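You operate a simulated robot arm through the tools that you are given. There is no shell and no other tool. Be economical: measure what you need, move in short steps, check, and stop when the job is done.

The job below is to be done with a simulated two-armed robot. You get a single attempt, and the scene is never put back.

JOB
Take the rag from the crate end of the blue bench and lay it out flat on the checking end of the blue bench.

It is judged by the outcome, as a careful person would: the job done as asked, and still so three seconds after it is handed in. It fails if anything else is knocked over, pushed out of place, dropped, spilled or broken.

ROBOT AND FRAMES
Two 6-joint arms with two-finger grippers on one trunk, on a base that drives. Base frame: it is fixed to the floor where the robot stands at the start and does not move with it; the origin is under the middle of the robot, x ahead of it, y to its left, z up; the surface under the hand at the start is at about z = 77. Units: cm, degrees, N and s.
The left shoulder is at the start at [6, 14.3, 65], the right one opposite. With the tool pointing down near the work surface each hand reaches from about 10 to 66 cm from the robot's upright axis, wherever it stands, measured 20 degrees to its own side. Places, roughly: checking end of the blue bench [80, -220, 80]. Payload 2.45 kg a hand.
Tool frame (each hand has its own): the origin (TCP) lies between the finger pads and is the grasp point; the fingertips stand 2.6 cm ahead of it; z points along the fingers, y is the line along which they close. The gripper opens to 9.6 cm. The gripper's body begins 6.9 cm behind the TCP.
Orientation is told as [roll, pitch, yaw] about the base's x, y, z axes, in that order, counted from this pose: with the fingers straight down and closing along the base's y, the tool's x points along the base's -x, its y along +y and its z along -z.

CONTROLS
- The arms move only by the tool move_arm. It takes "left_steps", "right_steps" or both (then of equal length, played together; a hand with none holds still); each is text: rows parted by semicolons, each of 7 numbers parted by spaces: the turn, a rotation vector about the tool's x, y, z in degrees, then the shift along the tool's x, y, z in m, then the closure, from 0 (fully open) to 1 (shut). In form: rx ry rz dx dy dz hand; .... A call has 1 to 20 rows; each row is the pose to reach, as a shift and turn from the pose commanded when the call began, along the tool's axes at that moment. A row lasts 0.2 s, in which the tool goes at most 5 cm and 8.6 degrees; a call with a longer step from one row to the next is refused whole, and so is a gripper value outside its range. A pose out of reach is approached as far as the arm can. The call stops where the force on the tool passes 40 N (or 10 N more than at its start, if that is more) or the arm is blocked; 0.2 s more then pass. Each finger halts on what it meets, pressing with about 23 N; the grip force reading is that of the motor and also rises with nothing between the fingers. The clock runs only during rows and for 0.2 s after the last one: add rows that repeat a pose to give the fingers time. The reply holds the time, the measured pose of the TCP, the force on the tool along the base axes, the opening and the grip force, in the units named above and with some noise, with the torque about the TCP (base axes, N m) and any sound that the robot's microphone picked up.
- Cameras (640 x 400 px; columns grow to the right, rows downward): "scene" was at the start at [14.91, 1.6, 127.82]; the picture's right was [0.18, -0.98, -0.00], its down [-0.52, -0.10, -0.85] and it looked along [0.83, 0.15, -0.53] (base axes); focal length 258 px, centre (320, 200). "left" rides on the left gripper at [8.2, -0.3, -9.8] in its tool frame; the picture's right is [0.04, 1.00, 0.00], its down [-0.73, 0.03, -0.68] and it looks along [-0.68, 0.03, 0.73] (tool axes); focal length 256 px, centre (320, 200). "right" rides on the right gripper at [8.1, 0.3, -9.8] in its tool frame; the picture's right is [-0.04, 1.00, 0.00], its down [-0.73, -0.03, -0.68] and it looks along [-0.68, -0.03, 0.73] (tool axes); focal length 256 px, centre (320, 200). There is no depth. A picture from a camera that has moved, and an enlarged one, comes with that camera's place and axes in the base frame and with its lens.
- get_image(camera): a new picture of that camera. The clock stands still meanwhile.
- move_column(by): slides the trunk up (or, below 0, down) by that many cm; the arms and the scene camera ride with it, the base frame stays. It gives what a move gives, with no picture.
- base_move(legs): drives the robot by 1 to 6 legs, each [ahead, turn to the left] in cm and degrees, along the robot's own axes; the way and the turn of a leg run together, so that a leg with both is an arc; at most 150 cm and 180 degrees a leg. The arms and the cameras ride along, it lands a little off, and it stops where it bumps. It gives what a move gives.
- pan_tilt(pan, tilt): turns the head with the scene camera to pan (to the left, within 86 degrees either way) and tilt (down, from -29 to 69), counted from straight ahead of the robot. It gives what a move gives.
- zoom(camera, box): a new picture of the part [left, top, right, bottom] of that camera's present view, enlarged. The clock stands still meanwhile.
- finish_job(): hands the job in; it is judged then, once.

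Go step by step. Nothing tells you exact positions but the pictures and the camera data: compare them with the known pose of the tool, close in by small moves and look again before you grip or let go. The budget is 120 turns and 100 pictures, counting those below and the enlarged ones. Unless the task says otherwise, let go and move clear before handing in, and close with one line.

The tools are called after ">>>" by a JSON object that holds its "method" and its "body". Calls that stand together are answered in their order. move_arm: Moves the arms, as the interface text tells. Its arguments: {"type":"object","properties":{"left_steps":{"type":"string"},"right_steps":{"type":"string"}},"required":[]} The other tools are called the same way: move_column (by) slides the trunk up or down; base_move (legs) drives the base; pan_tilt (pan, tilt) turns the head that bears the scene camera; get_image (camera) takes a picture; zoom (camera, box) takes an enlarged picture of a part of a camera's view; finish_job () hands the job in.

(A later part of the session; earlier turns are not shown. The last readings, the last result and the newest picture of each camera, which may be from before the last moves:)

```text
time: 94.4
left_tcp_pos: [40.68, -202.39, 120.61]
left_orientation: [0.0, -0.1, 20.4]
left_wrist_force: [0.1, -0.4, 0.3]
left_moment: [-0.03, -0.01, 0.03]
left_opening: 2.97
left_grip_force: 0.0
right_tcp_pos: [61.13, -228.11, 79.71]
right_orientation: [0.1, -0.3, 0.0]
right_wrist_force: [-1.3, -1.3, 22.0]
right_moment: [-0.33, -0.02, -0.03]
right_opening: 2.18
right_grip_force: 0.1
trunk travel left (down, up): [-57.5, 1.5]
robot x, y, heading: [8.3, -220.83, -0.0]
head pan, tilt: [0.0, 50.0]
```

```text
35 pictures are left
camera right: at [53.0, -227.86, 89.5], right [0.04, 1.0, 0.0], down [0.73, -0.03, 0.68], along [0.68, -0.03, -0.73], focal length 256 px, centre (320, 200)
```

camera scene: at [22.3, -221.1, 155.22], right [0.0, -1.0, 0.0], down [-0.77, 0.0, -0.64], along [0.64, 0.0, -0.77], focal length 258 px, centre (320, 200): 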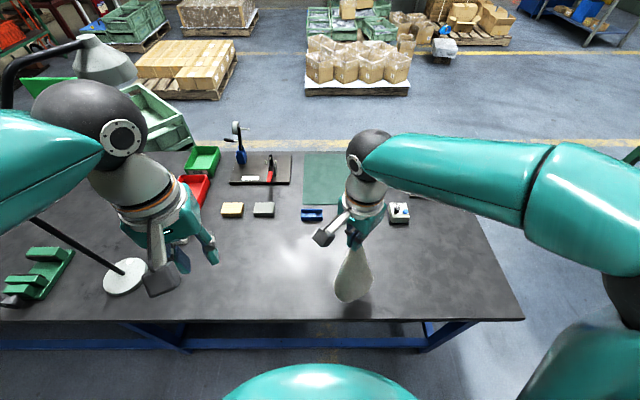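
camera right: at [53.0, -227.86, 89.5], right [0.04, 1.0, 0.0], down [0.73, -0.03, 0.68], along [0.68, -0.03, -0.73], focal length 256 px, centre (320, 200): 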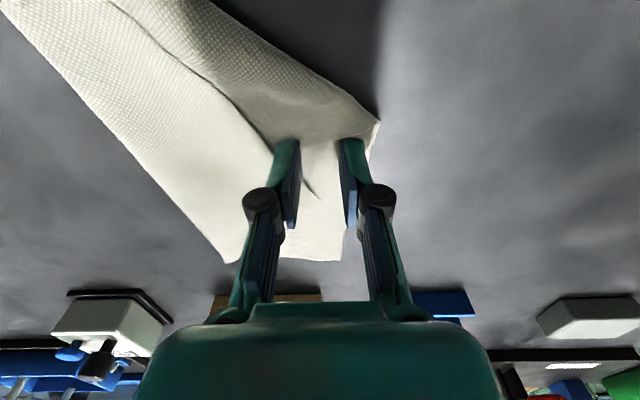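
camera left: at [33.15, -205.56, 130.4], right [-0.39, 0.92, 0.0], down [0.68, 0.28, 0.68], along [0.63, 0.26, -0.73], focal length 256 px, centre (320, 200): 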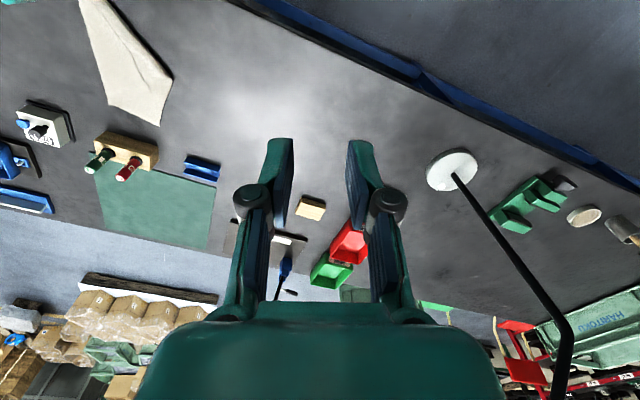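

>>> {"method": "move_arm", "body": {"right_steps": "0 0 0 0 0.002 0.0005 0.82; 0 0 0 0 0.002 0.0008 0.87; 0 0 0 0 0.002 0.001 0.92; 0 0 0 0 0.002 0.001 0.96; 0 0 0 0 0.002 0.001 1; 0 0 0 0 0.002 0.001 1; 0 0 0 0 0.002 0.001 1; 0 0 0 0 0.002 -0.01 1; 0 0 0 0 0.002 -0.025 1; 0 0 0 0 0.002 -0.025 1"}}

>>> {"method": "get_image", "body": {"camera": "right"}}

```text
time: 96.6
left_tcp_pos: [40.78, -202.41, 120.54]
left_orientation: [0.0, 0.0, 20.4]
left_wrist_force: [0.2, -0.7, -0.2]
left_moment: [0.0, -0.01, 0.0]
left_opening: 3.0
left_grip_force: 0.1
right_tcp_pos: [61.15, -227.91, 81.86]
right_orientation: [0.1, 0.1, 0.0]
right_wrist_force: [-0.7, 0.0, 0.0]
right_moment: [0.03, -0.03, -0.01]
right_opening: 0.32
right_grip_force: 22.0
trunk travel left (down, up): [-57.5, 1.5]
robot x, y, heading: [8.73, -221.16, -0.1]
head pan, tilt: [0.0, 50.0]
```

```text
34 pictures are left
camera right: at [53.05, -227.71, 91.71], right [0.04, 1.0, 0.0], down [0.73, -0.03, 0.68], along [0.68, -0.03, -0.73], focal length 256 px, centre (320, 200)
```

right: 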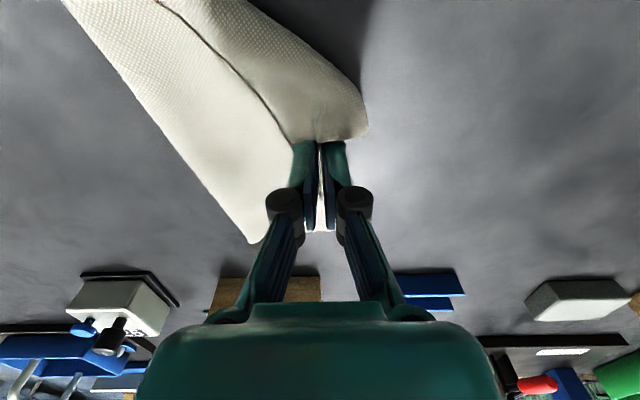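

The fingers now hold cloth (0.3 cm between them). I'll lift a little more and look.

>>> {"method": "move_arm", "body": {"right_steps": "0 0 0 0.01 0.005 -0.02 1; 0 0 0 0.02 0.015 -0.04 1; 0 0 0 0.02 0.015 -0.04 1"}}

>>> {"method": "zoom", "body": {"camera": "scene", "box": [290, 180, 440, 300]}}

>>> {"method": "get_image", "body": {"camera": "right"}}

```text
time: 97.4
left_tcp_pos: [40.79, -202.41, 120.53]
left_orientation: [0.0, 0.0, 20.3]
left_wrist_force: [0.5, -0.1, 0.3]
left_moment: [0.0, 0.02, 0.0]
left_opening: 3.0
left_grip_force: 0.1
right_tcp_pos: [59.09, -226.53, 85.82]
right_orientation: [0.1, 0.0, 0.0]
right_wrist_force: [-0.1, 0.4, 0.4]
right_moment: [0.0, 0.03, 0.02]
right_opening: 0.07
right_grip_force: 20.2
trunk travel left (down, up): [-57.5, 1.5]
robot x, y, heading: [8.75, -220.92, -0.0]
head pan, tilt: [0.0, 50.0]
```

```text
3.33 times, centred on (365, 240) of scene
camera zoom: at [22.36, -221.09, 155.21], right [0.0, -1.0, 0.0], down [-0.77, 0.0, -0.64], along [0.64, 0.0, -0.77], focal length 859 px, centre (170, 67)
```

zoom: 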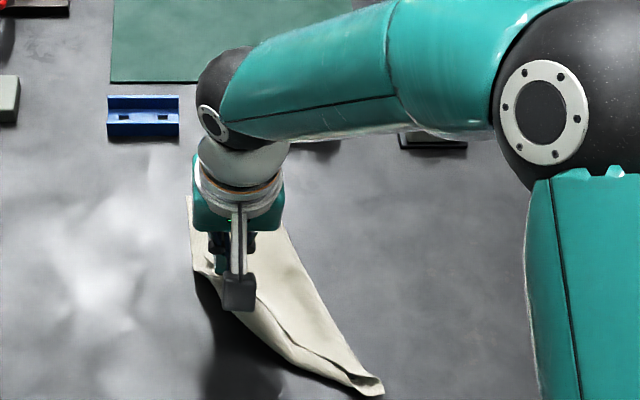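

```text
32 pictures are left
camera right: at [50.96, -226.19, 95.61], right [0.04, 1.0, 0.0], down [0.73, -0.03, 0.68], along [0.68, -0.03, -0.73], focal length 256 px, centre (320, 200)
```

right: 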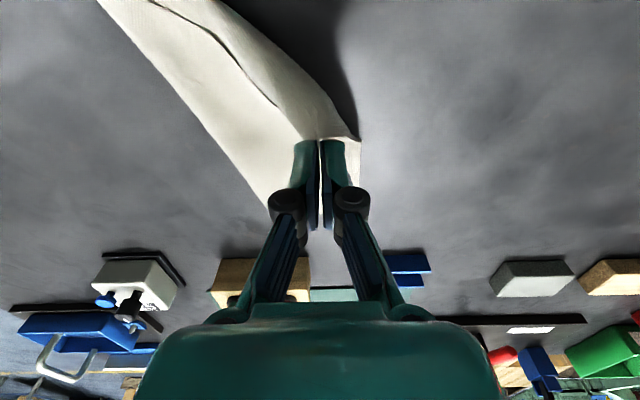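

The hand has hold of cloth near the fold. I'll carry it outwards over the fold (towards the robot and left) and set it down, then see whether the flap opens.

>>> {"method": "move_arm", "body": {"right_steps": "0 0 0 0.02 0.015 -0.01 1; 0 0 0 0.04 0.03 -0.005 1; 0 0 0 0.055 0.045 0.01 1; 0 0 0 0.065 0.055 0.03 1; 0 0 0 0.07 0.06 0.046 1; 0 0 0 0.07 0.06 0.046 1"}}

>>> {"method": "zoom", "body": {"camera": "scene", "box": [290, 190, 440, 310]}}

```text
time: 98.8
left_tcp_pos: [40.77, -202.45, 120.63]
left_orientation: [0.0, 0.0, 20.4]
left_wrist_force: [-0.7, -0.2, 0.9]
left_moment: [0.03, 0.04, 0.03]
left_opening: 2.96
left_grip_force: 0.1
right_tcp_pos: [52.19, -220.57, 81.36]
right_orientation: [0.1, 0.0, 0.0]
right_wrist_force: [-0.3, 0.4, 0.6]
right_moment: [0.05, -0.03, 0.01]
right_opening: 0.07
right_grip_force: 22.7
trunk travel left (down, up): [-57.5, 1.5]
robot x, y, heading: [8.6, -221.17, 0.2]
head pan, tilt: [0.0, 50.0]
```

```text
3.33 times, centred on (365, 250) of scene
camera zoom: at [22.3, -221.08, 155.22], right [0.0, -1.0, 0.0], down [-0.77, 0.0, -0.64], along [0.64, 0.0, -0.77], focal length 859 px, centre (170, 33)
```

zoom: 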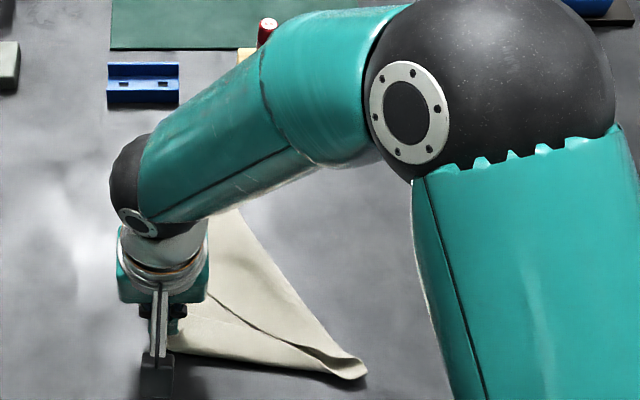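

>>> {"method": "get_image", "body": {"camera": "right"}}

>>> {"method": "zoom", "body": {"camera": "left", "box": [0, 0, 260, 160]}}

```text
30 pictures are left
camera right: at [44.06, -220.22, 91.12], right [0.04, 1.0, 0.0], down [0.73, -0.03, 0.68], along [0.68, -0.03, -0.73], focal length 256 px, centre (320, 200)
```

right: 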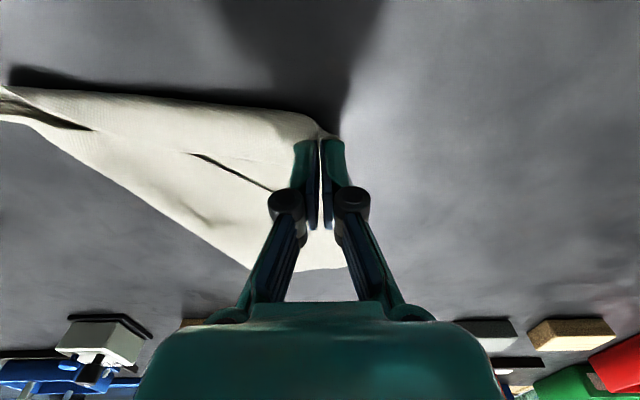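

```text
2.46 times, centred on (130, 80) of left
camera zoom: at [33.15, -205.58, 130.4], right [-0.39, 0.92, 0.0], down [0.68, 0.28, 0.68], along [0.63, 0.26, -0.73], focal length 630 px, centre (788, 495)
```

zoom: 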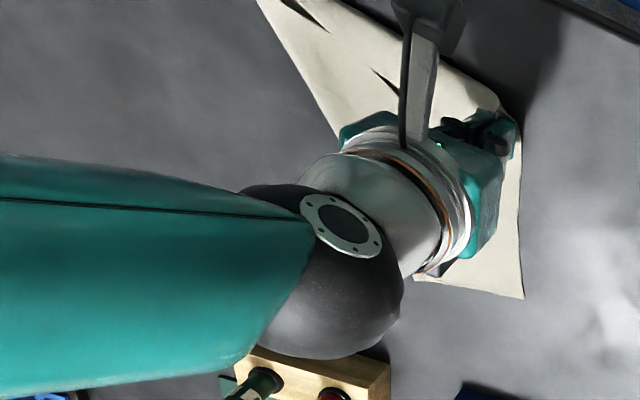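

Both layers came along together, so the flap is still folded. I'll set it down, release, and take a clear look from above.

>>> {"method": "move_arm", "body": {"right_steps": "0 0 0 0 0 0.01 1; 0 0 0 0 0 0.01 0.85; 0 0 0 0 0 0.01 0.7; 0 0 0 0 0 -0.02 0.7; 0 0 0 0 0 -0.06 0.7; 0 0 0 0 -0.03 -0.09 0.7; 0 0 0 0 -0.07 -0.1 0.7; 0 0 0 0 -0.11 -0.1 0.7; 0 0 0 0 -0.15 -0.1 0.7; 0 0 0 0 -0.19 -0.1 0.7; 0 0 0 0 -0.23 -0.1 0.7; 0 0 0 0 -0.27 -0.1 0.7; 0 0 0 0 -0.31 -0.1 0.7; 0 0 0 0 -0.35 -0.1 0.7"}}

>>> {"method": "zoom", "body": {"camera": "scene", "box": [280, 190, 430, 300]}}

```text
time: 101.8
left_tcp_pos: [40.85, -202.44, 120.51]
left_orientation: [-0.1, 0.0, 20.4]
left_wrist_force: [-0.1, -0.9, -0.4]
left_moment: [0.01, -0.02, -0.01]
left_opening: 2.97
left_grip_force: 0.1
right_tcp_pos: [52.13, -255.68, 91.54]
right_orientation: [0.1, 0.0, -0.1]
right_wrist_force: [-0.1, 0.0, 0.3]
right_moment: [0.01, -0.01, -0.02]
right_opening: 2.87
right_grip_force: 0.0
trunk travel left (down, up): [-57.5, 1.5]
robot x, y, heading: [8.83, -220.9, -0.1]
head pan, tilt: [0.0, 50.0]
```

```text
3.64 times, centred on (355, 245) of scene
camera zoom: at [22.3, -221.16, 155.22], right [0.0, -1.0, 0.0], down [-0.77, 0.0, -0.64], along [0.64, 0.0, -0.77], focal length 937 px, centre (193, 36)
```

zoom: 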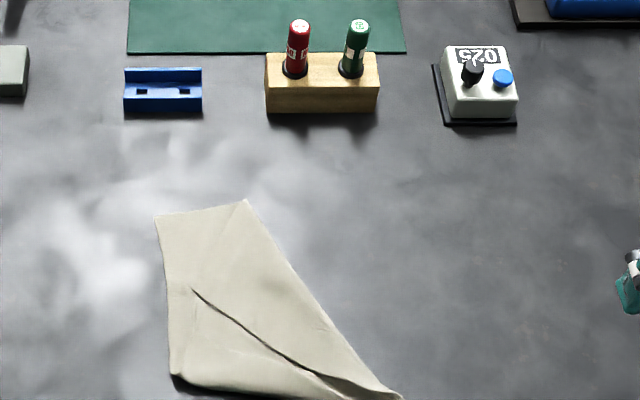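

The rag lies as before with the left flap on top (tip about (58, -221)) and a single-layer far-left corner at (65.5, -217.8). I'll use the left hand to hold that corner, so I can draw the rag further onto the bench and keep it anchored while the right hand opens the flap.

>>> {"method": "move_arm", "body": {"left_steps": "0 0 -3 -0.013 -0.02 0.03 0.72; 0 0 -6 -0.026 -0.04 0.06 0.72; 0 0 -9 -0.039 -0.06 0.09 0.72; 0 0 -12 -0.052 -0.08 0.12 0.72; 0 0 -15 -0.065 -0.1 0.15 0.72; 0 0 -18 -0.078 -0.12 0.18 0.72; 0 0 -21 -0.091 -0.14 0.21 0.72; 0 0 -24 -0.104 -0.16 0.24 0.72; 0 0 -25 -0.117 -0.18 0.27 0.72; 0 0 -25 -0.13 -0.2 0.3 0.72; 0 0 -25 -0.144 -0.22 0.33 0.72; 0 0 -25 -0.158 -0.242 0.36 0.72; 0 0 -25 -0.158 -0.242 0.37 0.72; 0 0 -25 -0.158 -0.242 0.37 0.72"}}

>>> {"method": "get_image", "body": {"camera": "left"}}

```text
time: 104.8
left_tcp_pos: [64.13, -219.6, 83.53]
left_orientation: [0.0, 0.0, 45.3]
left_wrist_force: [-0.3, 0.2, -0.3]
left_moment: [0.01, 0.0, 0.01]
left_opening: 2.67
left_grip_force: 0.2
right_tcp_pos: [52.23, -255.58, 91.41]
right_orientation: [-0.1, 0.0, 0.0]
right_wrist_force: [0.9, -0.4, -0.3]
right_moment: [0.01, 0.03, 0.0]
right_opening: 2.85
right_grip_force: 0.1
trunk travel left (down, up): [-57.5, 1.5]
robot x, y, heading: [7.98, -221.41, -0.1]
head pan, tilt: [0.0, 50.0]
```

```text
27 pictures are left
camera left: at [58.66, -225.61, 93.54], right [-0.74, 0.67, 0.0], down [0.49, 0.54, 0.68], along [0.46, 0.5, -0.73], focal length 256 px, centre (320, 200)
```

left: 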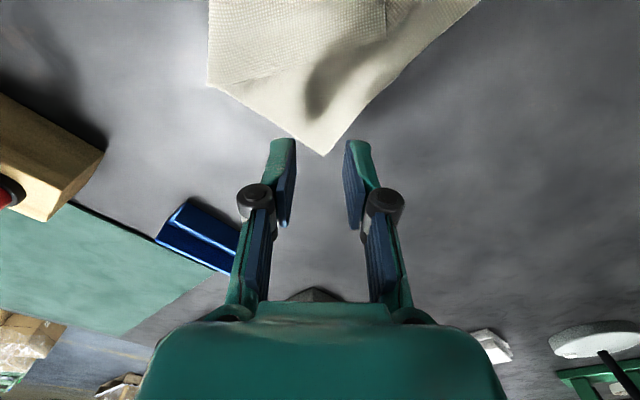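

The far-left corner is centred between the fingers. I'll press down firmly there and pinch.

>>> {"method": "move_arm", "body": {"left_steps": "0 0 0 0 0 0.02 0.72; 0 0 0 0 0 0.033 0.72; 0 0 0 0 0 0.0385 0.72; 0 0 0 0 0 0.0395 0.72; 0 0 0 0 0 0.0402 0.72; 0 0 0 0 0 0.0402 0.72"}}

```text
time: 106.2
left_tcp_pos: [64.24, -219.6, 79.71]
left_orientation: [-0.1, 0.0, 45.5]
left_wrist_force: [0.4, 1.2, 3.5]
left_moment: [0.02, 0.0, -0.02]
left_opening: 2.74
left_grip_force: 0.1
right_tcp_pos: [52.11, -255.58, 91.6]
right_orientation: [-0.1, -0.1, -0.1]
right_wrist_force: [0.4, 0.5, -0.8]
right_moment: [-0.04, 0.02, 0.02]
right_opening: 2.88
right_grip_force: 0.1
trunk travel left (down, up): [-57.5, 1.5]
robot x, y, heading: [8.47, -220.97, -0.0]
head pan, tilt: [0.0, 50.0]
```

>>> {"method": "move_arm", "body": {"left_steps": "0 0 0 0 0 0.001 0.72; 0 0 0 0 0 0.0015 0.72; 0 0 0 0 0 0.0015 0.8; 0 0 0 0 0 0.0018 0.87; 0 0 0 0 0 0.002 0.94; 0 0 0 0 0 0.002 1; 0 0 0 0 0 0.002 1; 0 0 0 0 0 0.002 1; 0 0 0 0 0 -0.005 1; 0 0 0 0 0 -0.015 1; 0 0 0 0 0 -0.015 1"}}

```text
time: 108.6
left_tcp_pos: [64.16, -219.61, 81.02]
left_orientation: [0.2, 0.1, 45.4]
left_wrist_force: [0.3, -0.2, 0.5]
left_moment: [0.02, 0.04, 0.04]
left_opening: 0.21
left_grip_force: 20.3
right_tcp_pos: [52.26, -255.63, 91.52]
right_orientation: [0.0, 0.0, -0.1]
right_wrist_force: [-0.5, 0.0, 0.6]
right_moment: [-0.02, 0.0, -0.01]
right_opening: 2.89
right_grip_force: 0.1
trunk travel left (down, up): [-57.5, 1.5]
robot x, y, heading: [8.62, -221.33, 0.0]
head pan, tilt: [0.0, 50.0]
```

The left hand has the corner. I'll draw the whole rag about 9 cm towards its far-left, further onto the bench.

>>> {"method": "move_arm", "body": {"left_steps": "0 0 0 -0.015 0.002 0.004 1; 0 0 0 -0.03 0.004 0.004 1; 0 0 0 -0.045 0.005 0.004 1; 0 0 0 -0.06 0.007 0.004 1; 0 0 0 -0.075 0.009 0.004 1; 0 0 0 -0.085 0.01 0.004 1; 0 0 0 -0.085 0.01 0.004 1"}}

>>> {"method": "zoom", "body": {"camera": "scene", "box": [270, 180, 430, 300]}}

```text
time: 110.2
left_tcp_pos: [69.4, -212.8, 80.76]
left_orientation: [0.0, 0.0, 45.4]
left_wrist_force: [-0.6, 0.5, 0.6]
left_moment: [0.0, -0.03, 0.0]
left_opening: 0.13
left_grip_force: 23.7
right_tcp_pos: [52.07, -255.5, 91.5]
right_orientation: [-0.1, 0.1, -0.1]
right_wrist_force: [0.5, 0.1, -0.3]
right_moment: [-0.02, 0.02, -0.01]
right_opening: 2.89
right_grip_force: 0.0
trunk travel left (down, up): [-57.5, 1.5]
robot x, y, heading: [8.23, -221.24, 0.2]
head pan, tilt: [0.0, 50.0]
```

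```text
3.33 times, centred on (350, 240) of scene
camera zoom: at [22.34, -221.09, 155.21], right [0.0, -1.0, 0.0], down [-0.77, 0.0, -0.64], along [0.64, 0.0, -0.77], focal length 859 px, centre (220, 67)
```

zoom: 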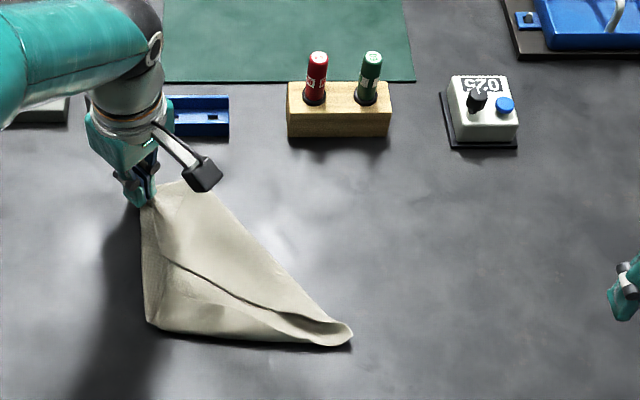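

The rag slid as intended; its near-right corner is now at about (54.6, -232.8). I'll bring the right hand above it, turned 45° to straddle the corner.

>>> {"method": "move_arm", "body": {"right_steps": "0 0 -8 -0.005 0.035 0 0.68; 0 0 -16 -0.01 0.07 0 0.68; 0 0 -24 -0.015 0.105 0 0.68; 0 0 -32 -0.02 0.14 0 0.68; 0 0 -40 -0.025 0.175 0 0.68; 0 0 -45 -0.03 0.21 0.01 0.68; 0 0 -45 -0.037 0.243 0.03 0.68; 0 0 -45 -0.037 0.243 0.055 0.68; 0 0 -45 -0.037 0.243 0.07 0.68; 0 0 -45 -0.037 0.243 0.07 0.68"}}

>>> {"method": "get_image", "body": {"camera": "right"}}

```text
time: 112.4
left_tcp_pos: [69.44, -212.9, 80.88]
left_orientation: [0.0, 0.0, 45.4]
left_wrist_force: [-0.3, -0.2, -0.5]
left_moment: [0.02, 0.0, 0.02]
left_opening: 0.37
left_grip_force: 26.2
right_tcp_pos: [55.95, -231.09, 84.4]
right_orientation: [-0.1, 0.0, 45.0]
right_wrist_force: [-0.7, 0.4, 0.3]
right_moment: [0.0, -0.01, 0.01]
right_opening: 3.09
right_grip_force: 0.1
trunk travel left (down, up): [-57.5, 1.5]
robot x, y, heading: [8.61, -221.22, 0.0]
head pan, tilt: [0.0, 50.0]
```

```text
25 pictures are left
camera right: at [49.96, -236.77, 94.15], right [-0.68, 0.73, 0.0], down [0.54, 0.5, 0.68], along [0.5, 0.46, -0.73], focal length 256 px, centre (320, 200)
```

right: 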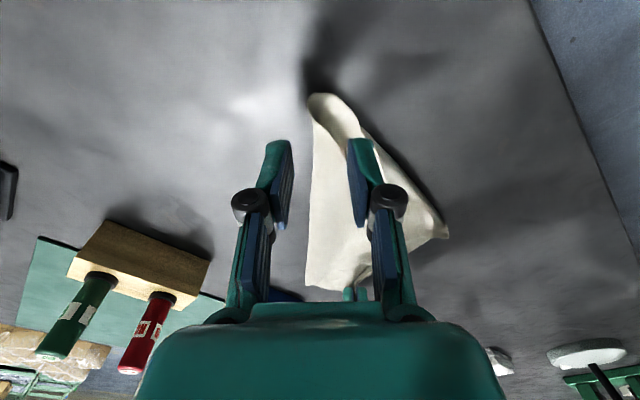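

The corner tip shows clearly between the fingers. I'll shift about 0.9 cm sideways to centre it, lower to the bench, and pinch.

>>> {"method": "move_arm", "body": {"right_steps": "0 0 0 -0.005 0.008 0.015 0.68; 0 0 0 -0.005 0.008 0.03 0.68; 0 0 0 -0.005 0.008 0.042 0.68; 0 0 0 -0.005 0.008 0.0465 0.68; 0 0 0 -0.005 0.008 0.0483 0.68; 0 0 0 -0.005 0.008 0.0483 0.68"}}

```text
time: 113.8
left_tcp_pos: [69.33, -212.93, 80.81]
left_orientation: [-0.1, -0.1, 45.3]
left_wrist_force: [0.2, -0.3, 1.2]
left_moment: [-0.01, -0.02, 0.01]
left_opening: 0.1
left_grip_force: 22.8
right_tcp_pos: [55.73, -230.18, 79.68]
right_orientation: [-0.1, -0.2, 45.0]
right_wrist_force: [0.4, 3.6, 13.2]
right_moment: [0.24, 0.18, 0.0]
right_opening: 3.29
right_grip_force: 1.1
trunk travel left (down, up): [-57.5, 1.5]
robot x, y, heading: [8.61, -220.75, -0.1]
head pan, tilt: [0.0, 50.0]
```

>>> {"method": "move_arm", "body": {"right_steps": "0 0 0 0 0 0.0003 0.75; 0 0 0 0 0 0.0005 0.82; 0 0 0 0 0 0.0005 0.89; 0 0 0 0 0 0.0005 0.95; 0 0 0 0 0 0.0005 1; 0 0 0 0 0 0.0005 1; 0 0 0 0 0 0.0005 1; 0 0 0 0 0 -0.01 1; 0 0 0 0 0 -0.03 1; 0 0 0 0 0 -0.03 1", "left_steps": "0 0 0 0 0 0 1; 0 0 0 0 0 0 1; 0 0 0 0 0 0 1; 0 0 0 0 0 0 1; 0 0 0 0 0 0 1; 0 0 0 0 0 0 1; 0 0 0 0 0 0 1; 0 0 0 0 0 -0.01 1; 0 0 0 0 0 -0.02 1; 0 0 0 0 0 -0.02 1"}}

>>> {"method": "zoom", "body": {"camera": "scene", "box": [270, 180, 430, 300]}}

```text
time: 116.0
left_tcp_pos: [69.48, -212.87, 82.71]
left_orientation: [0.0, 0.0, 45.3]
left_wrist_force: [-0.5, -0.4, -0.3]
left_moment: [0.02, 0.03, 0.01]
left_opening: 0.24
left_grip_force: 21.2
right_tcp_pos: [55.58, -230.18, 82.55]
right_orientation: [0.1, 0.0, 45.0]
right_wrist_force: [-0.2, 0.2, 1.1]
right_moment: [-0.01, -0.03, 0.02]
right_opening: 0.1
right_grip_force: 22.9
trunk travel left (down, up): [-57.5, 1.5]
robot x, y, heading: [8.51, -220.98, -0.2]
head pan, tilt: [0.0, 50.0]
```

```text
3.33 times, centred on (350, 240) of scene
camera zoom: at [22.43, -221.07, 155.2], right [0.0, -1.0, 0.0], down [-0.77, 0.0, -0.64], along [0.64, 0.0, -0.77], focal length 859 px, centre (220, 67)
```

zoom: 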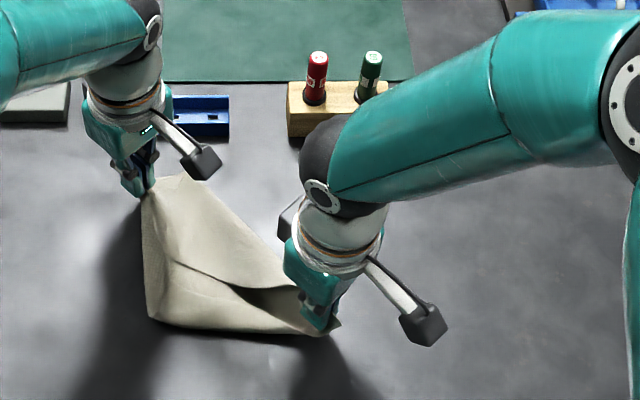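

Both opposite corners are held. I'll lift the rag straight up with the diagonal nearly taut, so the two flaps drop open beneath it.

>>> {"method": "move_arm", "body": {"left_steps": "0 0 0 0.004 0.004 -0.03 1; 0 0 0 0.008 0.008 -0.06 1; 0 0 0 0.012 0.012 -0.09 1; 0 0 0 0.016 0.016 -0.12 1; 0 0 0 0.021 0.021 -0.15 1; 0 0 0 0.021 0.021 -0.165 1; 0 0 0 0.021 0.021 -0.165 1", "right_steps": "0 0 0 0.005 0.004 -0.03 1; 0 0 0 0.01 0.008 -0.06 1; 0 0 0 0.015 0.012 -0.09 1; 0 0 0 0.02 0.016 -0.12 1; 0 0 0 0.026 0.021 -0.15 1; 0 0 0 0.026 0.021 -0.165 1; 0 0 0 0.026 0.021 -0.165 1"}}

>>> {"method": "zoom", "body": {"camera": "scene", "box": [250, 140, 430, 290]}}

```text
time: 117.6
left_tcp_pos: [66.41, -213.06, 99.19]
left_orientation: [0.0, 0.0, 45.4]
left_wrist_force: [-0.1, 0.1, -0.7]
left_moment: [-0.03, -0.09, 0.01]
left_opening: 0.31
left_grip_force: 28.5
right_tcp_pos: [52.19, -230.72, 99.07]
right_orientation: [0.1, -0.1, 45.0]
right_wrist_force: [0.5, -0.6, -1.0]
right_moment: [-0.05, -0.04, 0.01]
right_opening: 0.31
right_grip_force: 21.1
trunk travel left (down, up): [-57.5, 1.5]
robot x, y, heading: [8.45, -220.74, 0.3]
head pan, tilt: [0.0, 50.0]
```

```text
2.67 times, centred on (340, 215) of scene
camera zoom: at [22.34, -221.09, 155.21], right [0.0, -1.0, 0.0], down [-0.77, 0.0, -0.64], along [0.64, 0.0, -0.77], focal length 687 px, centre (267, 160)
```

zoom: 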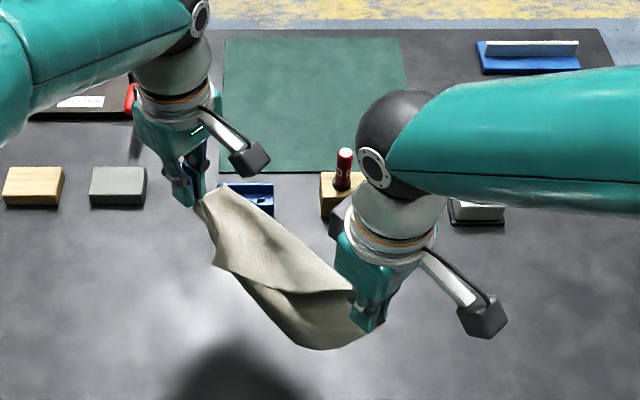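

Both hands hold, and the cloth sags as a hammock between them. I'll pull it gently taut along the diagonal so the flaps fall away.

>>> {"method": "move_arm", "body": {"right_steps": "0 0 0 0.008 0 0 1; 0 0 0 0.016 0 0 1; 0 0 0 0.016 0 0 1"}}

>>> {"method": "zoom", "body": {"camera": "scene", "box": [250, 140, 430, 290]}}

```text
time: 118.4
left_tcp_pos: [66.48, -212.97, 99.21]
left_orientation: [0.0, 0.0, 45.3]
left_wrist_force: [-0.5, 0.8, 0.6]
left_moment: [0.06, 0.03, 0.05]
left_opening: 0.32
left_grip_force: 28.7
right_tcp_pos: [51.18, -231.65, 99.07]
right_orientation: [0.0, -0.1, 45.0]
right_wrist_force: [1.1, 0.5, -0.7]
right_moment: [-0.02, 0.05, 0.01]
right_opening: 0.42
right_grip_force: 28.6
trunk travel left (down, up): [-57.5, 1.5]
robot x, y, heading: [8.82, -221.13, -0.1]
head pan, tilt: [0.0, 50.0]
```

```text
2.67 times, centred on (340, 215) of scene
camera zoom: at [22.35, -221.07, 155.21], right [0.0, -1.0, 0.0], down [-0.77, 0.0, -0.64], along [0.64, 0.0, -0.77], focal length 687 px, centre (267, 160)
```

zoom: 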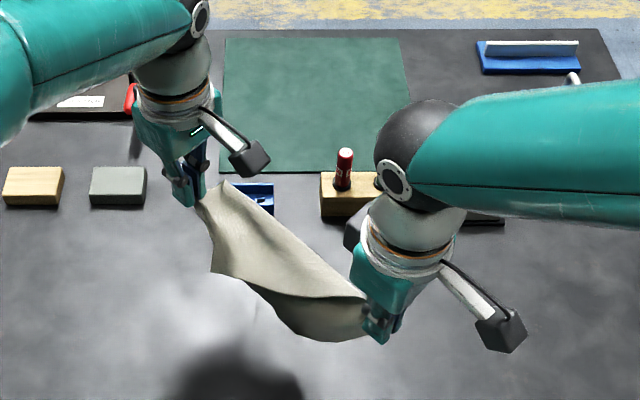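

>>> {"method": "move_arm", "body": {"right_steps": "0 0 0 0.008 0 0 1; 0 0 0 0.016 0 0 1; 0 0 0 0.016 0 0 1"}}

```text
time: 119.2
left_tcp_pos: [66.44, -213.1, 99.1]
left_orientation: [0.0, 0.1, 45.5]
left_wrist_force: [-0.4, 0.5, -0.7]
left_moment: [0.03, 0.01, -0.02]
left_opening: 0.29
left_grip_force: 28.0
right_tcp_pos: [50.06, -232.9, 99.06]
right_orientation: [0.0, 0.0, 45.0]
right_wrist_force: [1.2, 0.5, -3.6]
right_moment: [0.01, 0.0, -0.01]
right_opening: 0.25
right_grip_force: 19.4
trunk travel left (down, up): [-57.5, 1.5]
robot x, y, heading: [8.61, -220.98, 0.0]
head pan, tilt: [0.0, 50.0]
```

>>> {"method": "move_arm", "body": {"right_steps": "0 0 0 0.006 0 0 1; 0 0 0 0.011 0 0 1; 0 0 0 0.011 0 0 1"}}

>>> {"method": "zoom", "body": {"camera": "scene", "box": [250, 140, 430, 290]}}

```text
time: 120.0
left_tcp_pos: [66.51, -213.08, 99.1]
left_orientation: [-0.1, 0.0, 45.4]
left_wrist_force: [0.1, 0.7, 0.2]
left_moment: [0.02, 0.09, -0.03]
left_opening: 0.28
left_grip_force: 27.9
right_tcp_pos: [49.37, -233.7, 98.97]
right_orientation: [0.1, 0.0, 45.0]
right_wrist_force: [-0.5, 0.2, 0.4]
right_moment: [-0.01, -0.03, 0.02]
right_opening: 0.09
right_grip_force: 21.8
trunk travel left (down, up): [-57.5, 1.5]
robot x, y, heading: [8.28, -220.96, -0.2]
head pan, tilt: [0.0, 50.0]
```

```text
2.67 times, centred on (340, 215) of scene
camera zoom: at [22.35, -221.08, 155.21], right [0.0, -1.0, 0.0], down [-0.77, 0.0, -0.64], along [0.64, 0.0, -0.77], focal length 687 px, centre (267, 160)
```

zoom: 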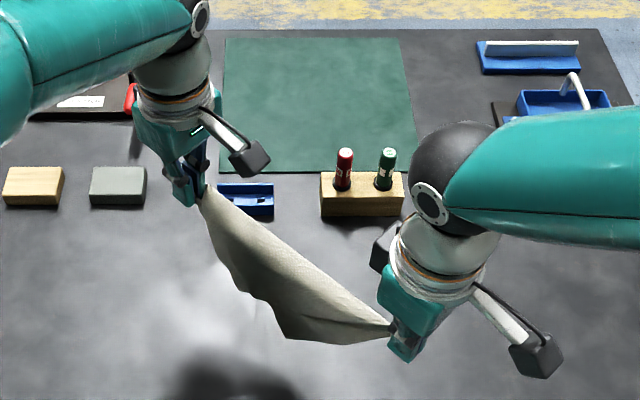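

The rag now hangs as a neat triangle from its taut diagonal. I'll lay that triangle down with its point towards the robot's left, so the top flap's tip can then be picked up alone and turned over.

>>> {"method": "move_arm", "body": {"left_steps": "0 0 0 0 0.025 0 1; 0 0 0 0 0.05 0 1; 0 0 0 0 0.075 0.01 1; 0 0 0 0 0.1 0.02 1; 0 0 0 0 0.1 0.035 1; 0 0 0 0 0.1 0.05 1; 0 0 0 0 0.085 0.065 1; 0 0 0 0 0.07 0.074 1; 0 0 0 0 0.04 0.085 1; 0 0 0 0 0.02 0.096 1; 0 0 0 0 0 0.113 1; 0 0 0 0 -0.02 0.139 1; 0 0 0 0 -0.03 0.159 1; 0 0 0 0 -0.038 0.185 1; 0 0 0 0 -0.038 0.185 1", "right_steps": "0 0 0 0 0.025 0 1; 0 0 0 0 0.05 0 1; 0 0 0 0 0.075 0.01 1; 0 0 0 0 0.1 0.02 1; 0 0 0 0 0.1 0.035 1; 0 0 0 0 0.1 0.05 1; 0 0 0 0 0.085 0.065 1; 0 0 0 0 0.07 0.074 1; 0 0 0 0 0.04 0.085 1; 0 0 0 0 0.02 0.096 1; 0 0 0 0 0 0.113 1; 0 0 0 0 -0.02 0.139 1; 0 0 0 0 -0.03 0.159 1; 0 0 0 0 -0.038 0.185 1; 0 0 0 0 -0.038 0.185 1"}}

>>> {"method": "zoom", "body": {"camera": "scene", "box": [250, 170, 430, 300]}}

```text
time: 123.2
left_tcp_pos: [69.21, -215.27, 80.98]
left_orientation: [-0.1, 0.0, 45.4]
left_wrist_force: [-1.2, -0.3, 1.8]
left_moment: [-0.09, -0.08, 0.01]
left_opening: 0.26
left_grip_force: 27.8
right_tcp_pos: [51.83, -236.09, 80.5]
right_orientation: [0.0, -0.1, 45.0]
right_wrist_force: [-0.3, 0.0, 0.5]
right_moment: [-0.01, -0.03, 0.0]
right_opening: 0.1
right_grip_force: 22.7
trunk travel left (down, up): [-57.5, 1.5]
robot x, y, heading: [8.65, -220.9, -0.2]
head pan, tilt: [0.0, 50.0]
```

```text
3.08 times, centred on (340, 235) of scene
camera zoom: at [22.23, -221.07, 155.23], right [0.0, -1.0, 0.0], down [-0.77, 0.0, -0.64], along [0.64, 0.0, -0.77], focal length 793 px, centre (258, 92)
```

zoom: 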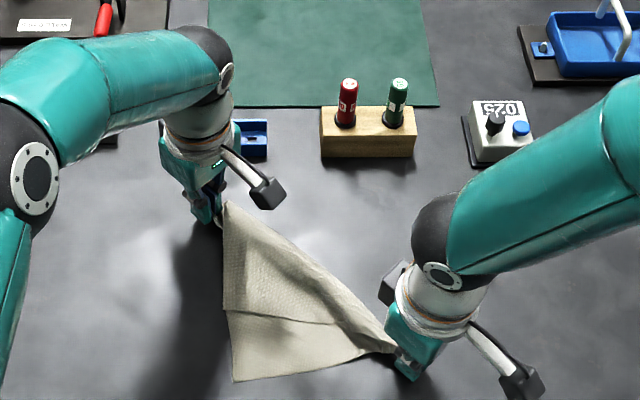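

The bottom half now lies well, with the shorter half on top of it. I'll lift the diagonal again and set it down in the opposite direction, so the long half goes to the far side while the short one hangs free beneath and can land on the near side.

>>> {"method": "move_arm", "body": {"left_steps": "0 0 0 0 0 -0.04 1; 0 0 0 0 0 -0.08 1; 0 0 0 0 0 -0.12 1; 0 0 0 0 0 -0.155 1; 0 0 0 0 0 -0.175 1; 0 0 0 0 0 -0.175 1; 0 0 0 0 0 -0.155 1; 0 0 0 0 0 -0.14 1; 0 0 0 0 0.015 -0.13 1; 0 0 0 0 0.03 -0.125 1; 0 0 0 0 0.045 -0.12 1; 0 0 0 0 0.06 -0.115 1; 0 0 0 0 0.075 -0.107 1; 0 0 0 0 0.09 -0.097 1; 0 0 0 0 0.1 -0.09 1; 0 0 0 0 0.1 -0.09 1", "right_steps": "0 0 0 0 0 -0.04 1; 0 0 0 0 0 -0.08 1; 0 0 0 0 0 -0.12 1; 0 0 0 0 0 -0.155 1; 0 0 0 0 0 -0.175 1; 0 0 0 0 0 -0.175 1; 0 0 0 0 0 -0.155 1; 0 0 0 0 0 -0.14 1; 0 0 0 0 0.015 -0.13 1; 0 0 0 0 0.03 -0.125 1; 0 0 0 0 0.045 -0.12 1; 0 0 0 0 0.06 -0.115 1; 0 0 0 0 0.075 -0.107 1; 0 0 0 0 0.09 -0.097 1; 0 0 0 0 0.1 -0.09 1; 0 0 0 0 0.1 -0.09 1"}}

>>> {"method": "zoom", "body": {"camera": "scene", "box": [250, 170, 430, 300]}}

```text
time: 126.6
left_tcp_pos: [61.98, -208.41, 89.88]
left_orientation: [0.0, -0.1, 45.4]
left_wrist_force: [-0.4, -0.2, -0.6]
left_moment: [-0.01, -0.01, -0.02]
left_opening: 0.31
left_grip_force: 28.5
right_tcp_pos: [44.76, -229.32, 89.5]
right_orientation: [0.1, -0.2, 45.0]
right_wrist_force: [0.0, 0.2, 0.4]
right_moment: [0.01, 0.05, 0.02]
right_opening: 0.09
right_grip_force: 22.9
trunk travel left (down, up): [-57.5, 1.5]
robot x, y, heading: [8.68, -220.96, 0.1]
head pan, tilt: [0.0, 50.0]
```

```text
3.08 times, centred on (340, 235) of scene
camera zoom: at [22.34, -221.1, 155.21], right [0.0, -1.0, 0.0], down [-0.77, 0.0, -0.64], along [0.64, 0.0, -0.77], focal length 793 px, centre (258, 92)
```

zoom: 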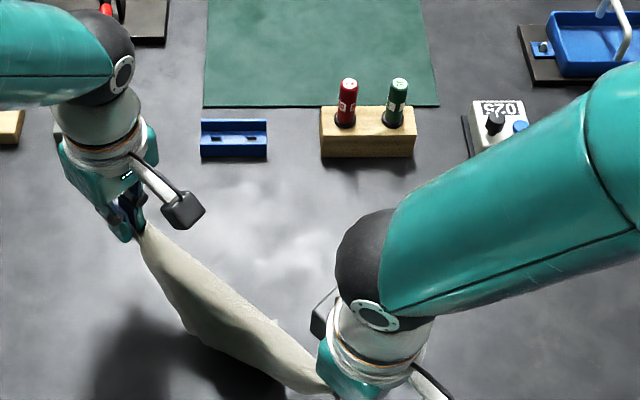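

>>> {"method": "get_image", "body": {"camera": "right"}}

```text
18 pictures are left
camera right: at [38.89, -234.87, 99.34], right [-0.68, 0.73, 0.0], down [0.54, 0.5, 0.68], along [0.5, 0.46, -0.73], focal length 256 px, centre (320, 200)
```

right: 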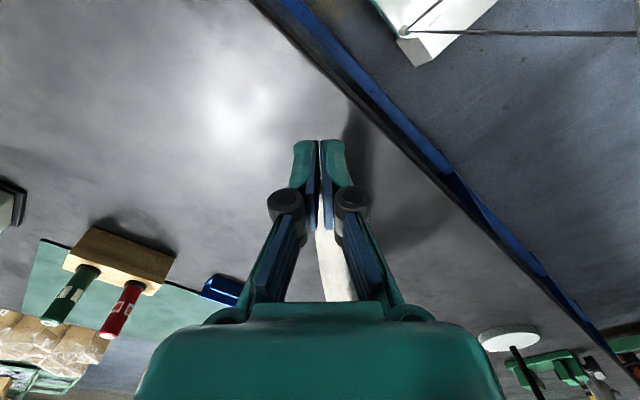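

The far side is hidden behind the fingers, so I can't confirm it. I'll carry on with the lowering as planned, drifting slightly back to the far side so the short half stays on the near side, and then look.

>>> {"method": "move_arm", "body": {"left_steps": "0 0 0 0 -0.004 0.012 1; 0 0 0 0 -0.01 0.026 1; 0 0 0 0 -0.018 0.042 1; 0 0 0 0 -0.026 0.058 1; 0 0 0 0 -0.034 0.072 1; 0 0 0 0 -0.04 0.083 1; 0 0 0 0 -0.045 0.09 1; 0 0 0 0 -0.045 0.09 1", "right_steps": "0 0 0 0 -0.004 0.012 1; 0 0 0 0 -0.01 0.026 1; 0 0 0 0 -0.018 0.042 1; 0 0 0 0 -0.026 0.058 1; 0 0 0 0 -0.034 0.072 1; 0 0 0 0 -0.04 0.083 1; 0 0 0 0 -0.045 0.09 1; 0 0 0 0 -0.045 0.09 1"}}

>>> {"method": "zoom", "body": {"camera": "scene", "box": [250, 170, 430, 310]}}

```text
time: 128.4
left_tcp_pos: [65.18, -211.53, 80.78]
left_orientation: [0.1, 0.0, 45.3]
left_wrist_force: [0.3, -0.1, 0.0]
left_moment: [0.01, 0.02, -0.03]
left_opening: 0.29
left_grip_force: 27.8
right_tcp_pos: [48.09, -232.53, 80.33]
right_orientation: [0.0, 0.0, 45.0]
right_wrist_force: [0.3, 0.6, -0.1]
right_moment: [0.03, -0.02, -0.01]
right_opening: 0.06
right_grip_force: 23.2
trunk travel left (down, up): [-57.5, 1.5]
robot x, y, heading: [8.63, -220.8, -0.1]
head pan, tilt: [0.0, 50.0]
```

```text
2.86 times, centred on (340, 240) of scene
camera zoom: at [22.33, -221.07, 155.22], right [0.0, -1.0, 0.0], down [-0.77, 0.0, -0.64], along [0.64, 0.0, -0.77], focal length 736 px, centre (263, 86)
```

zoom: 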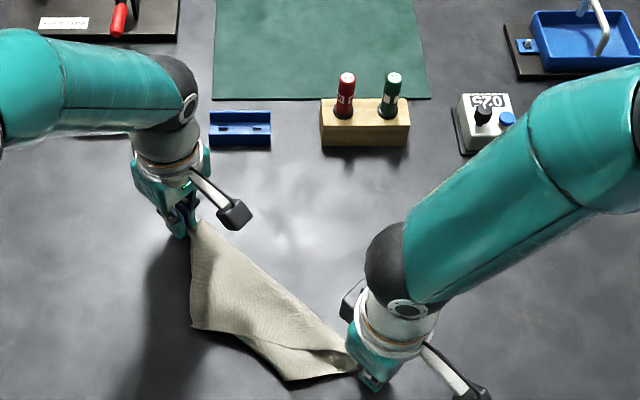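

The long half is tucked out of sight. I'll go back to the previous lay, which left its corner clear on the bench. From there the right hand can take that corner, giving two adjacent corners so the rag hangs fully open.

>>> {"method": "move_arm", "body": {"left_steps": "0 0 0 0 0.01 -0.04 1; 0 0 0 0 0.02 -0.08 1; 0 0 0 0 0.04 -0.12 1; 0 0 0 0 0.06 -0.155 1; 0 0 0 0 0.08 -0.185 1; 0 0 0 0 0.08 -0.185 1; 0 0 0 0 0.08 -0.165 1; 0 0 0 0 0.08 -0.15 1; 0 0 0 0 0.08 -0.135 1; 0 0 0 0 0.065 -0.12 1; 0 0 0 0 0.05 -0.111 1; 0 0 0 0 0.02 -0.1 1; 0 0 0 0 0 -0.089 1; 0 0 0 0 -0.02 -0.072 1; 0 0 0 0 -0.04 -0.046 1; 0 0 0 0 -0.05 -0.026 1; 0 0 0 0 -0.058 -0.002 1; 0 0 0 0 -0.058 -0.002 1", "right_steps": "0 0 0 0 0.01 -0.04 1; 0 0 0 0 0.02 -0.08 1; 0 0 0 0 0.04 -0.12 1; 0 0 0 0 0.06 -0.155 1; 0 0 0 0 0.08 -0.185 1; 0 0 0 0 0.08 -0.185 1; 0 0 0 0 0.08 -0.165 1; 0 0 0 0 0.08 -0.15 1; 0 0 0 0 0.08 -0.135 1; 0 0 0 0 0.065 -0.12 1; 0 0 0 0 0.05 -0.111 1; 0 0 0 0 0.02 -0.1 1; 0 0 0 0 0 -0.089 1; 0 0 0 0 -0.02 -0.072 1; 0 0 0 0 -0.04 -0.046 1; 0 0 0 0 -0.05 -0.026 1; 0 0 0 0 -0.058 -0.002 1; 0 0 0 0 -0.058 -0.002 1"}}

>>> {"method": "zoom", "body": {"camera": "scene", "box": [250, 170, 430, 310]}}

```text
time: 132.2
left_tcp_pos: [69.37, -215.65, 80.96]
left_orientation: [0.0, 0.0, 45.4]
left_wrist_force: [-0.8, -0.2, -1.1]
left_moment: [-0.03, -0.06, -0.02]
left_opening: 0.24
left_grip_force: 20.4
right_tcp_pos: [52.17, -236.39, 80.5]
right_orientation: [-0.1, -0.1, 45.1]
right_wrist_force: [0.0, -0.3, -0.2]
right_moment: [0.0, -0.03, 0.0]
right_opening: 0.08
right_grip_force: 22.6
trunk travel left (down, up): [-57.5, 1.5]
robot x, y, heading: [8.36, -221.19, -0.4]
head pan, tilt: [0.0, 50.0]
```

```text
2.86 times, centred on (340, 240) of scene
camera zoom: at [22.25, -221.06, 155.23], right [0.0, -1.0, 0.0], down [-0.77, 0.0, -0.64], along [0.64, 0.0, -0.77], focal length 736 px, centre (263, 86)
```

zoom: 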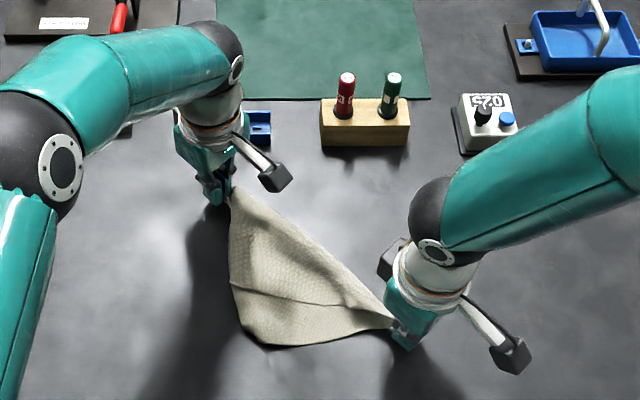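

The corner is slightly tucked under this time. I'll drag the diagonal about 5 cm further so that friction pulls the tuck out.

>>> {"method": "move_arm", "body": {"left_steps": "0 0 0 0 0 -0.01 1; 0 0 0 0 -0.015 -0.015 1; 0 0 0 0 -0.03 -0.015 1; 0 0 0 0 -0.045 -0.01 1; 0 0 0 0 -0.055 0 1; 0 0 0 0 -0.055 0 1", "right_steps": "0 0 0 0 0 -0.01 1; 0 0 0 0 -0.015 -0.015 1; 0 0 0 0 -0.03 -0.015 1; 0 0 0 0 -0.045 -0.01 1; 0 0 0 0 -0.055 0 1; 0 0 0 0 -0.055 0 1"}}

>>> {"method": "zoom", "body": {"camera": "scene", "box": [250, 170, 430, 310]}}

```text
time: 133.6
left_tcp_pos: [73.23, -219.55, 80.95]
left_orientation: [-0.1, 0.0, 45.3]
left_wrist_force: [-0.3, -0.2, 1.0]
left_moment: [0.0, 0.04, -0.03]
left_opening: 0.27
left_grip_force: 21.6
right_tcp_pos: [56.04, -240.45, 80.81]
right_orientation: [0.1, 0.0, 45.0]
right_wrist_force: [-0.5, 0.2, -0.4]
right_moment: [-0.02, -0.01, 0.01]
right_opening: 0.06
right_grip_force: 23.0
trunk travel left (down, up): [-57.5, 1.5]
robot x, y, heading: [8.51, -221.22, -0.2]
head pan, tilt: [0.0, 50.0]
```

```text
2.86 times, centred on (340, 240) of scene
camera zoom: at [22.32, -221.06, 155.22], right [0.0, -1.0, 0.0], down [-0.77, 0.0, -0.64], along [0.64, 0.0, -0.77], focal length 736 px, centre (263, 86)
```

zoom: 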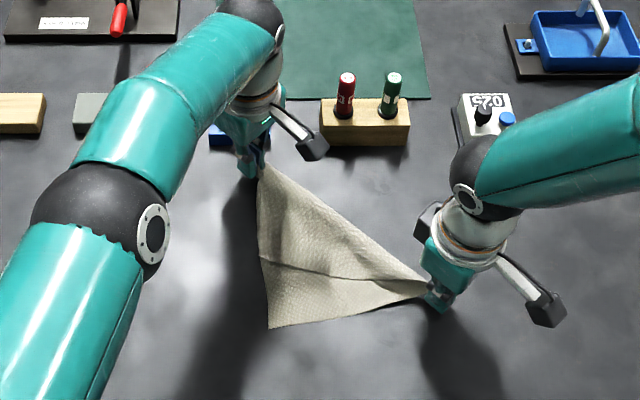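

The corner is now clear at about (53.2, -221.8), single layered. The left hand keeps its corner while the right one lets go and moves over to this one.

>>> {"method": "move_arm", "body": {"right_steps": "0 0 0 0 0 0.003 0.9; 0 0 0 0 0 0.003 0.8; 0 0 0 0 0 0.003 0.72; 0 0 0 0 0 -0.03 0.72; 0 0 0 0 0 -0.06 0.72; 0 0 8 -0.018 0.02 -0.07 0.72; 0 0 16 -0.036 0.04 -0.07 0.72; 0 0 24 -0.054 0.06 -0.07 0.72; 0 0 32 -0.072 0.08 -0.07 0.72; 0 0 40 -0.09 0.1 -0.07 0.72; 0 0 45 -0.105 0.115 -0.06 0.72; 0 0 45 -0.112 0.124 -0.04 0.72; 0 0 45 -0.112 0.124 -0.032 0.72; 0 0 45 -0.112 0.124 -0.032 0.72"}}

>>> {"method": "get_image", "body": {"camera": "right"}}

```text
time: 136.6
left_tcp_pos: [73.43, -219.68, 80.91]
left_orientation: [0.0, 0.0, 45.3]
left_wrist_force: [0.3, -0.7, -0.5]
left_moment: [0.01, -0.03, 0.02]
left_opening: 0.1
left_grip_force: 21.2
right_tcp_pos: [55.36, -223.69, 83.76]
right_orientation: [0.0, 0.1, 0.0]
right_wrist_force: [0.0, -0.4, 0.6]
right_moment: [0.01, 0.02, -0.04]
right_opening: 2.71
right_grip_force: 0.0
trunk travel left (down, up): [-57.5, 1.5]
robot x, y, heading: [8.59, -221.29, -0.3]
head pan, tilt: [0.0, 50.0]
```

```text
14 pictures are left
camera right: at [47.15, -223.45, 93.63], right [0.04, 1.0, 0.0], down [0.73, -0.03, 0.68], along [0.68, -0.03, -0.73], focal length 256 px, centre (320, 200)
```

right: 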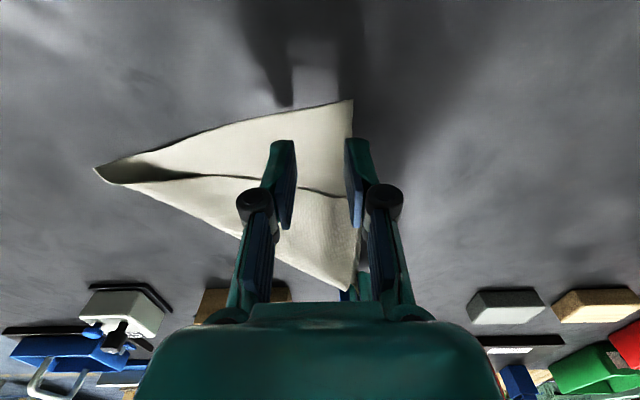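

The corner is at (53.9, -221.7), nicely placed. I'll press and pinch it.

>>> {"method": "move_arm", "body": {"right_steps": "0 0 0 -0.005 0 0.015 0.72; 0 0 0 -0.005 0 0.03 0.72; 0 0 0 -0.005 0 0.038 0.72; 0 0 0 -0.005 0 0.041 0.72; 0 0 0 -0.005 0 0.0423 0.72; 0 0 0 -0.005 0 0.0423 0.72"}}

```text
time: 138.0
left_tcp_pos: [73.28, -219.75, 80.98]
left_orientation: [0.1, -0.1, 45.4]
left_wrist_force: [0.7, 1.6, 1.9]
left_moment: [-0.03, 0.0, 0.02]
left_opening: 0.31
left_grip_force: 21.5
right_tcp_pos: [55.73, -223.75, 79.75]
right_orientation: [0.0, -0.1, 0.0]
right_wrist_force: [0.7, 0.5, 4.6]
right_moment: [0.01, 0.04, -0.01]
right_opening: 2.7
right_grip_force: 0.7
trunk travel left (down, up): [-57.5, 1.5]
robot x, y, heading: [8.34, -221.34, -0.1]
head pan, tilt: [0.0, 50.0]
```

>>> {"method": "move_arm", "body": {"right_steps": "0 0 0 0 0 0.001 0.72; 0 0 0 0 0 0.0016 0.72; 0 0 0 0 0 0.0018 0.8; 0 0 0 0 0 0.002 0.87; 0 0 0 0 0 0.002 0.94; 0 0 0 0 0 0.002 1; 0 0 0 0 0 0.002 1; 0 0 0 0 0 0.002 1; 0 0 0 0 0 -0.01 1; 0 0 0 0 0 -0.025 1; 0 0 0 0 0 -0.025 1"}}

```text
time: 140.4
left_tcp_pos: [73.34, -219.73, 80.99]
left_orientation: [-0.1, 0.0, 45.4]
left_wrist_force: [0.7, -0.5, 1.4]
left_moment: [0.0, 0.03, 0.01]
left_opening: 0.27
left_grip_force: 21.2
right_tcp_pos: [55.6, -223.76, 82.08]
right_orientation: [0.0, -0.1, 0.0]
right_wrist_force: [0.2, -0.6, 1.1]
right_moment: [-0.02, 0.0, 0.01]
right_opening: 0.3
right_grip_force: 21.6
trunk travel left (down, up): [-57.5, 1.5]
robot x, y, heading: [8.77, -220.92, -0.1]
head pan, tilt: [0.0, 50.0]
```

Both adjacent corners are held (0.3 cm of cloth in each hand). I'll lift together, drawing in slightly to stay within reach, so the rag hangs open.

>>> {"method": "move_arm", "body": {"left_steps": "0 0 0 0.012 0.002 -0.026 1; 0 0 0 0.025 0.004 -0.052 1; 0 0 0 0.037 0.006 -0.078 1; 0 0 0 0.05 0.008 -0.104 1; 0 0 0 0.062 0.01 -0.13 1; 0 0 0 0.075 0.012 -0.156 1; 0 0 0 0.087 0.014 -0.182 1; 0 0 0 0.099 0.015 -0.21 1; 0 0 0 0.099 0.015 -0.21 1; 0 0 0 0.099 0.015 -0.21 1", "right_steps": "0 0 0 0.01 -0.0075 -0.025 1; 0 0 0 0.02 -0.015 -0.05 1; 0 0 0 0.03 -0.0225 -0.075 1; 0 0 0 0.04 -0.03 -0.1 1; 0 0 0 0.05 -0.0375 -0.125 1; 0 0 0 0.06 -0.045 -0.15 1; 0 0 0 0.07 -0.0525 -0.175 1; 0 0 0 0.08 -0.06 -0.2 1; 0 0 0 0.08 -0.06 -0.2 1; 0 0 0 0.08 -0.06 -0.2 1"}}

>>> {"method": "get_image", "body": {"camera": "scene"}}

```text
time: 142.6
left_tcp_pos: [65.07, -225.6, 102.16]
left_orientation: [0.0, 0.0, 45.3]
left_wrist_force: [0.0, -0.5, -0.4]
left_moment: [-0.01, 0.01, 0.01]
left_opening: 0.34
left_grip_force: 28.4
right_tcp_pos: [47.61, -229.56, 102.14]
right_orientation: [0.1, -0.2, 0.0]
right_wrist_force: [0.4, -0.1, -1.3]
right_moment: [0.0, 0.02, -0.01]
right_opening: 0.4
right_grip_force: 28.1
trunk travel left (down, up): [-57.5, 1.5]
robot x, y, heading: [8.43, -221.26, 0.1]
head pan, tilt: [0.0, 50.0]
```

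```text
13 pictures are left
camera scene: at [22.26, -221.1, 155.22], right [0.0, -1.0, 0.0], down [-0.77, 0.0, -0.64], along [0.64, 0.0, -0.77], focal length 258 px, centre (320, 200)
```

scene: 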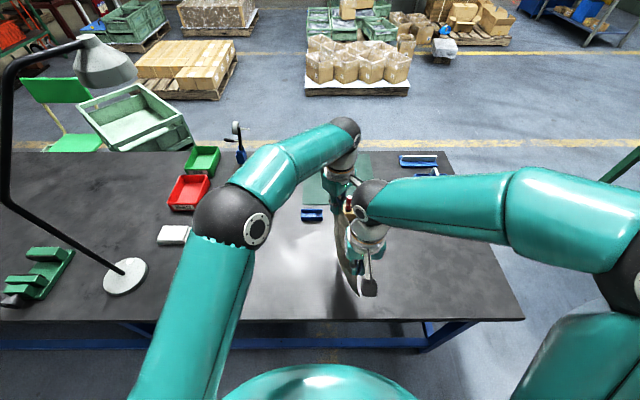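

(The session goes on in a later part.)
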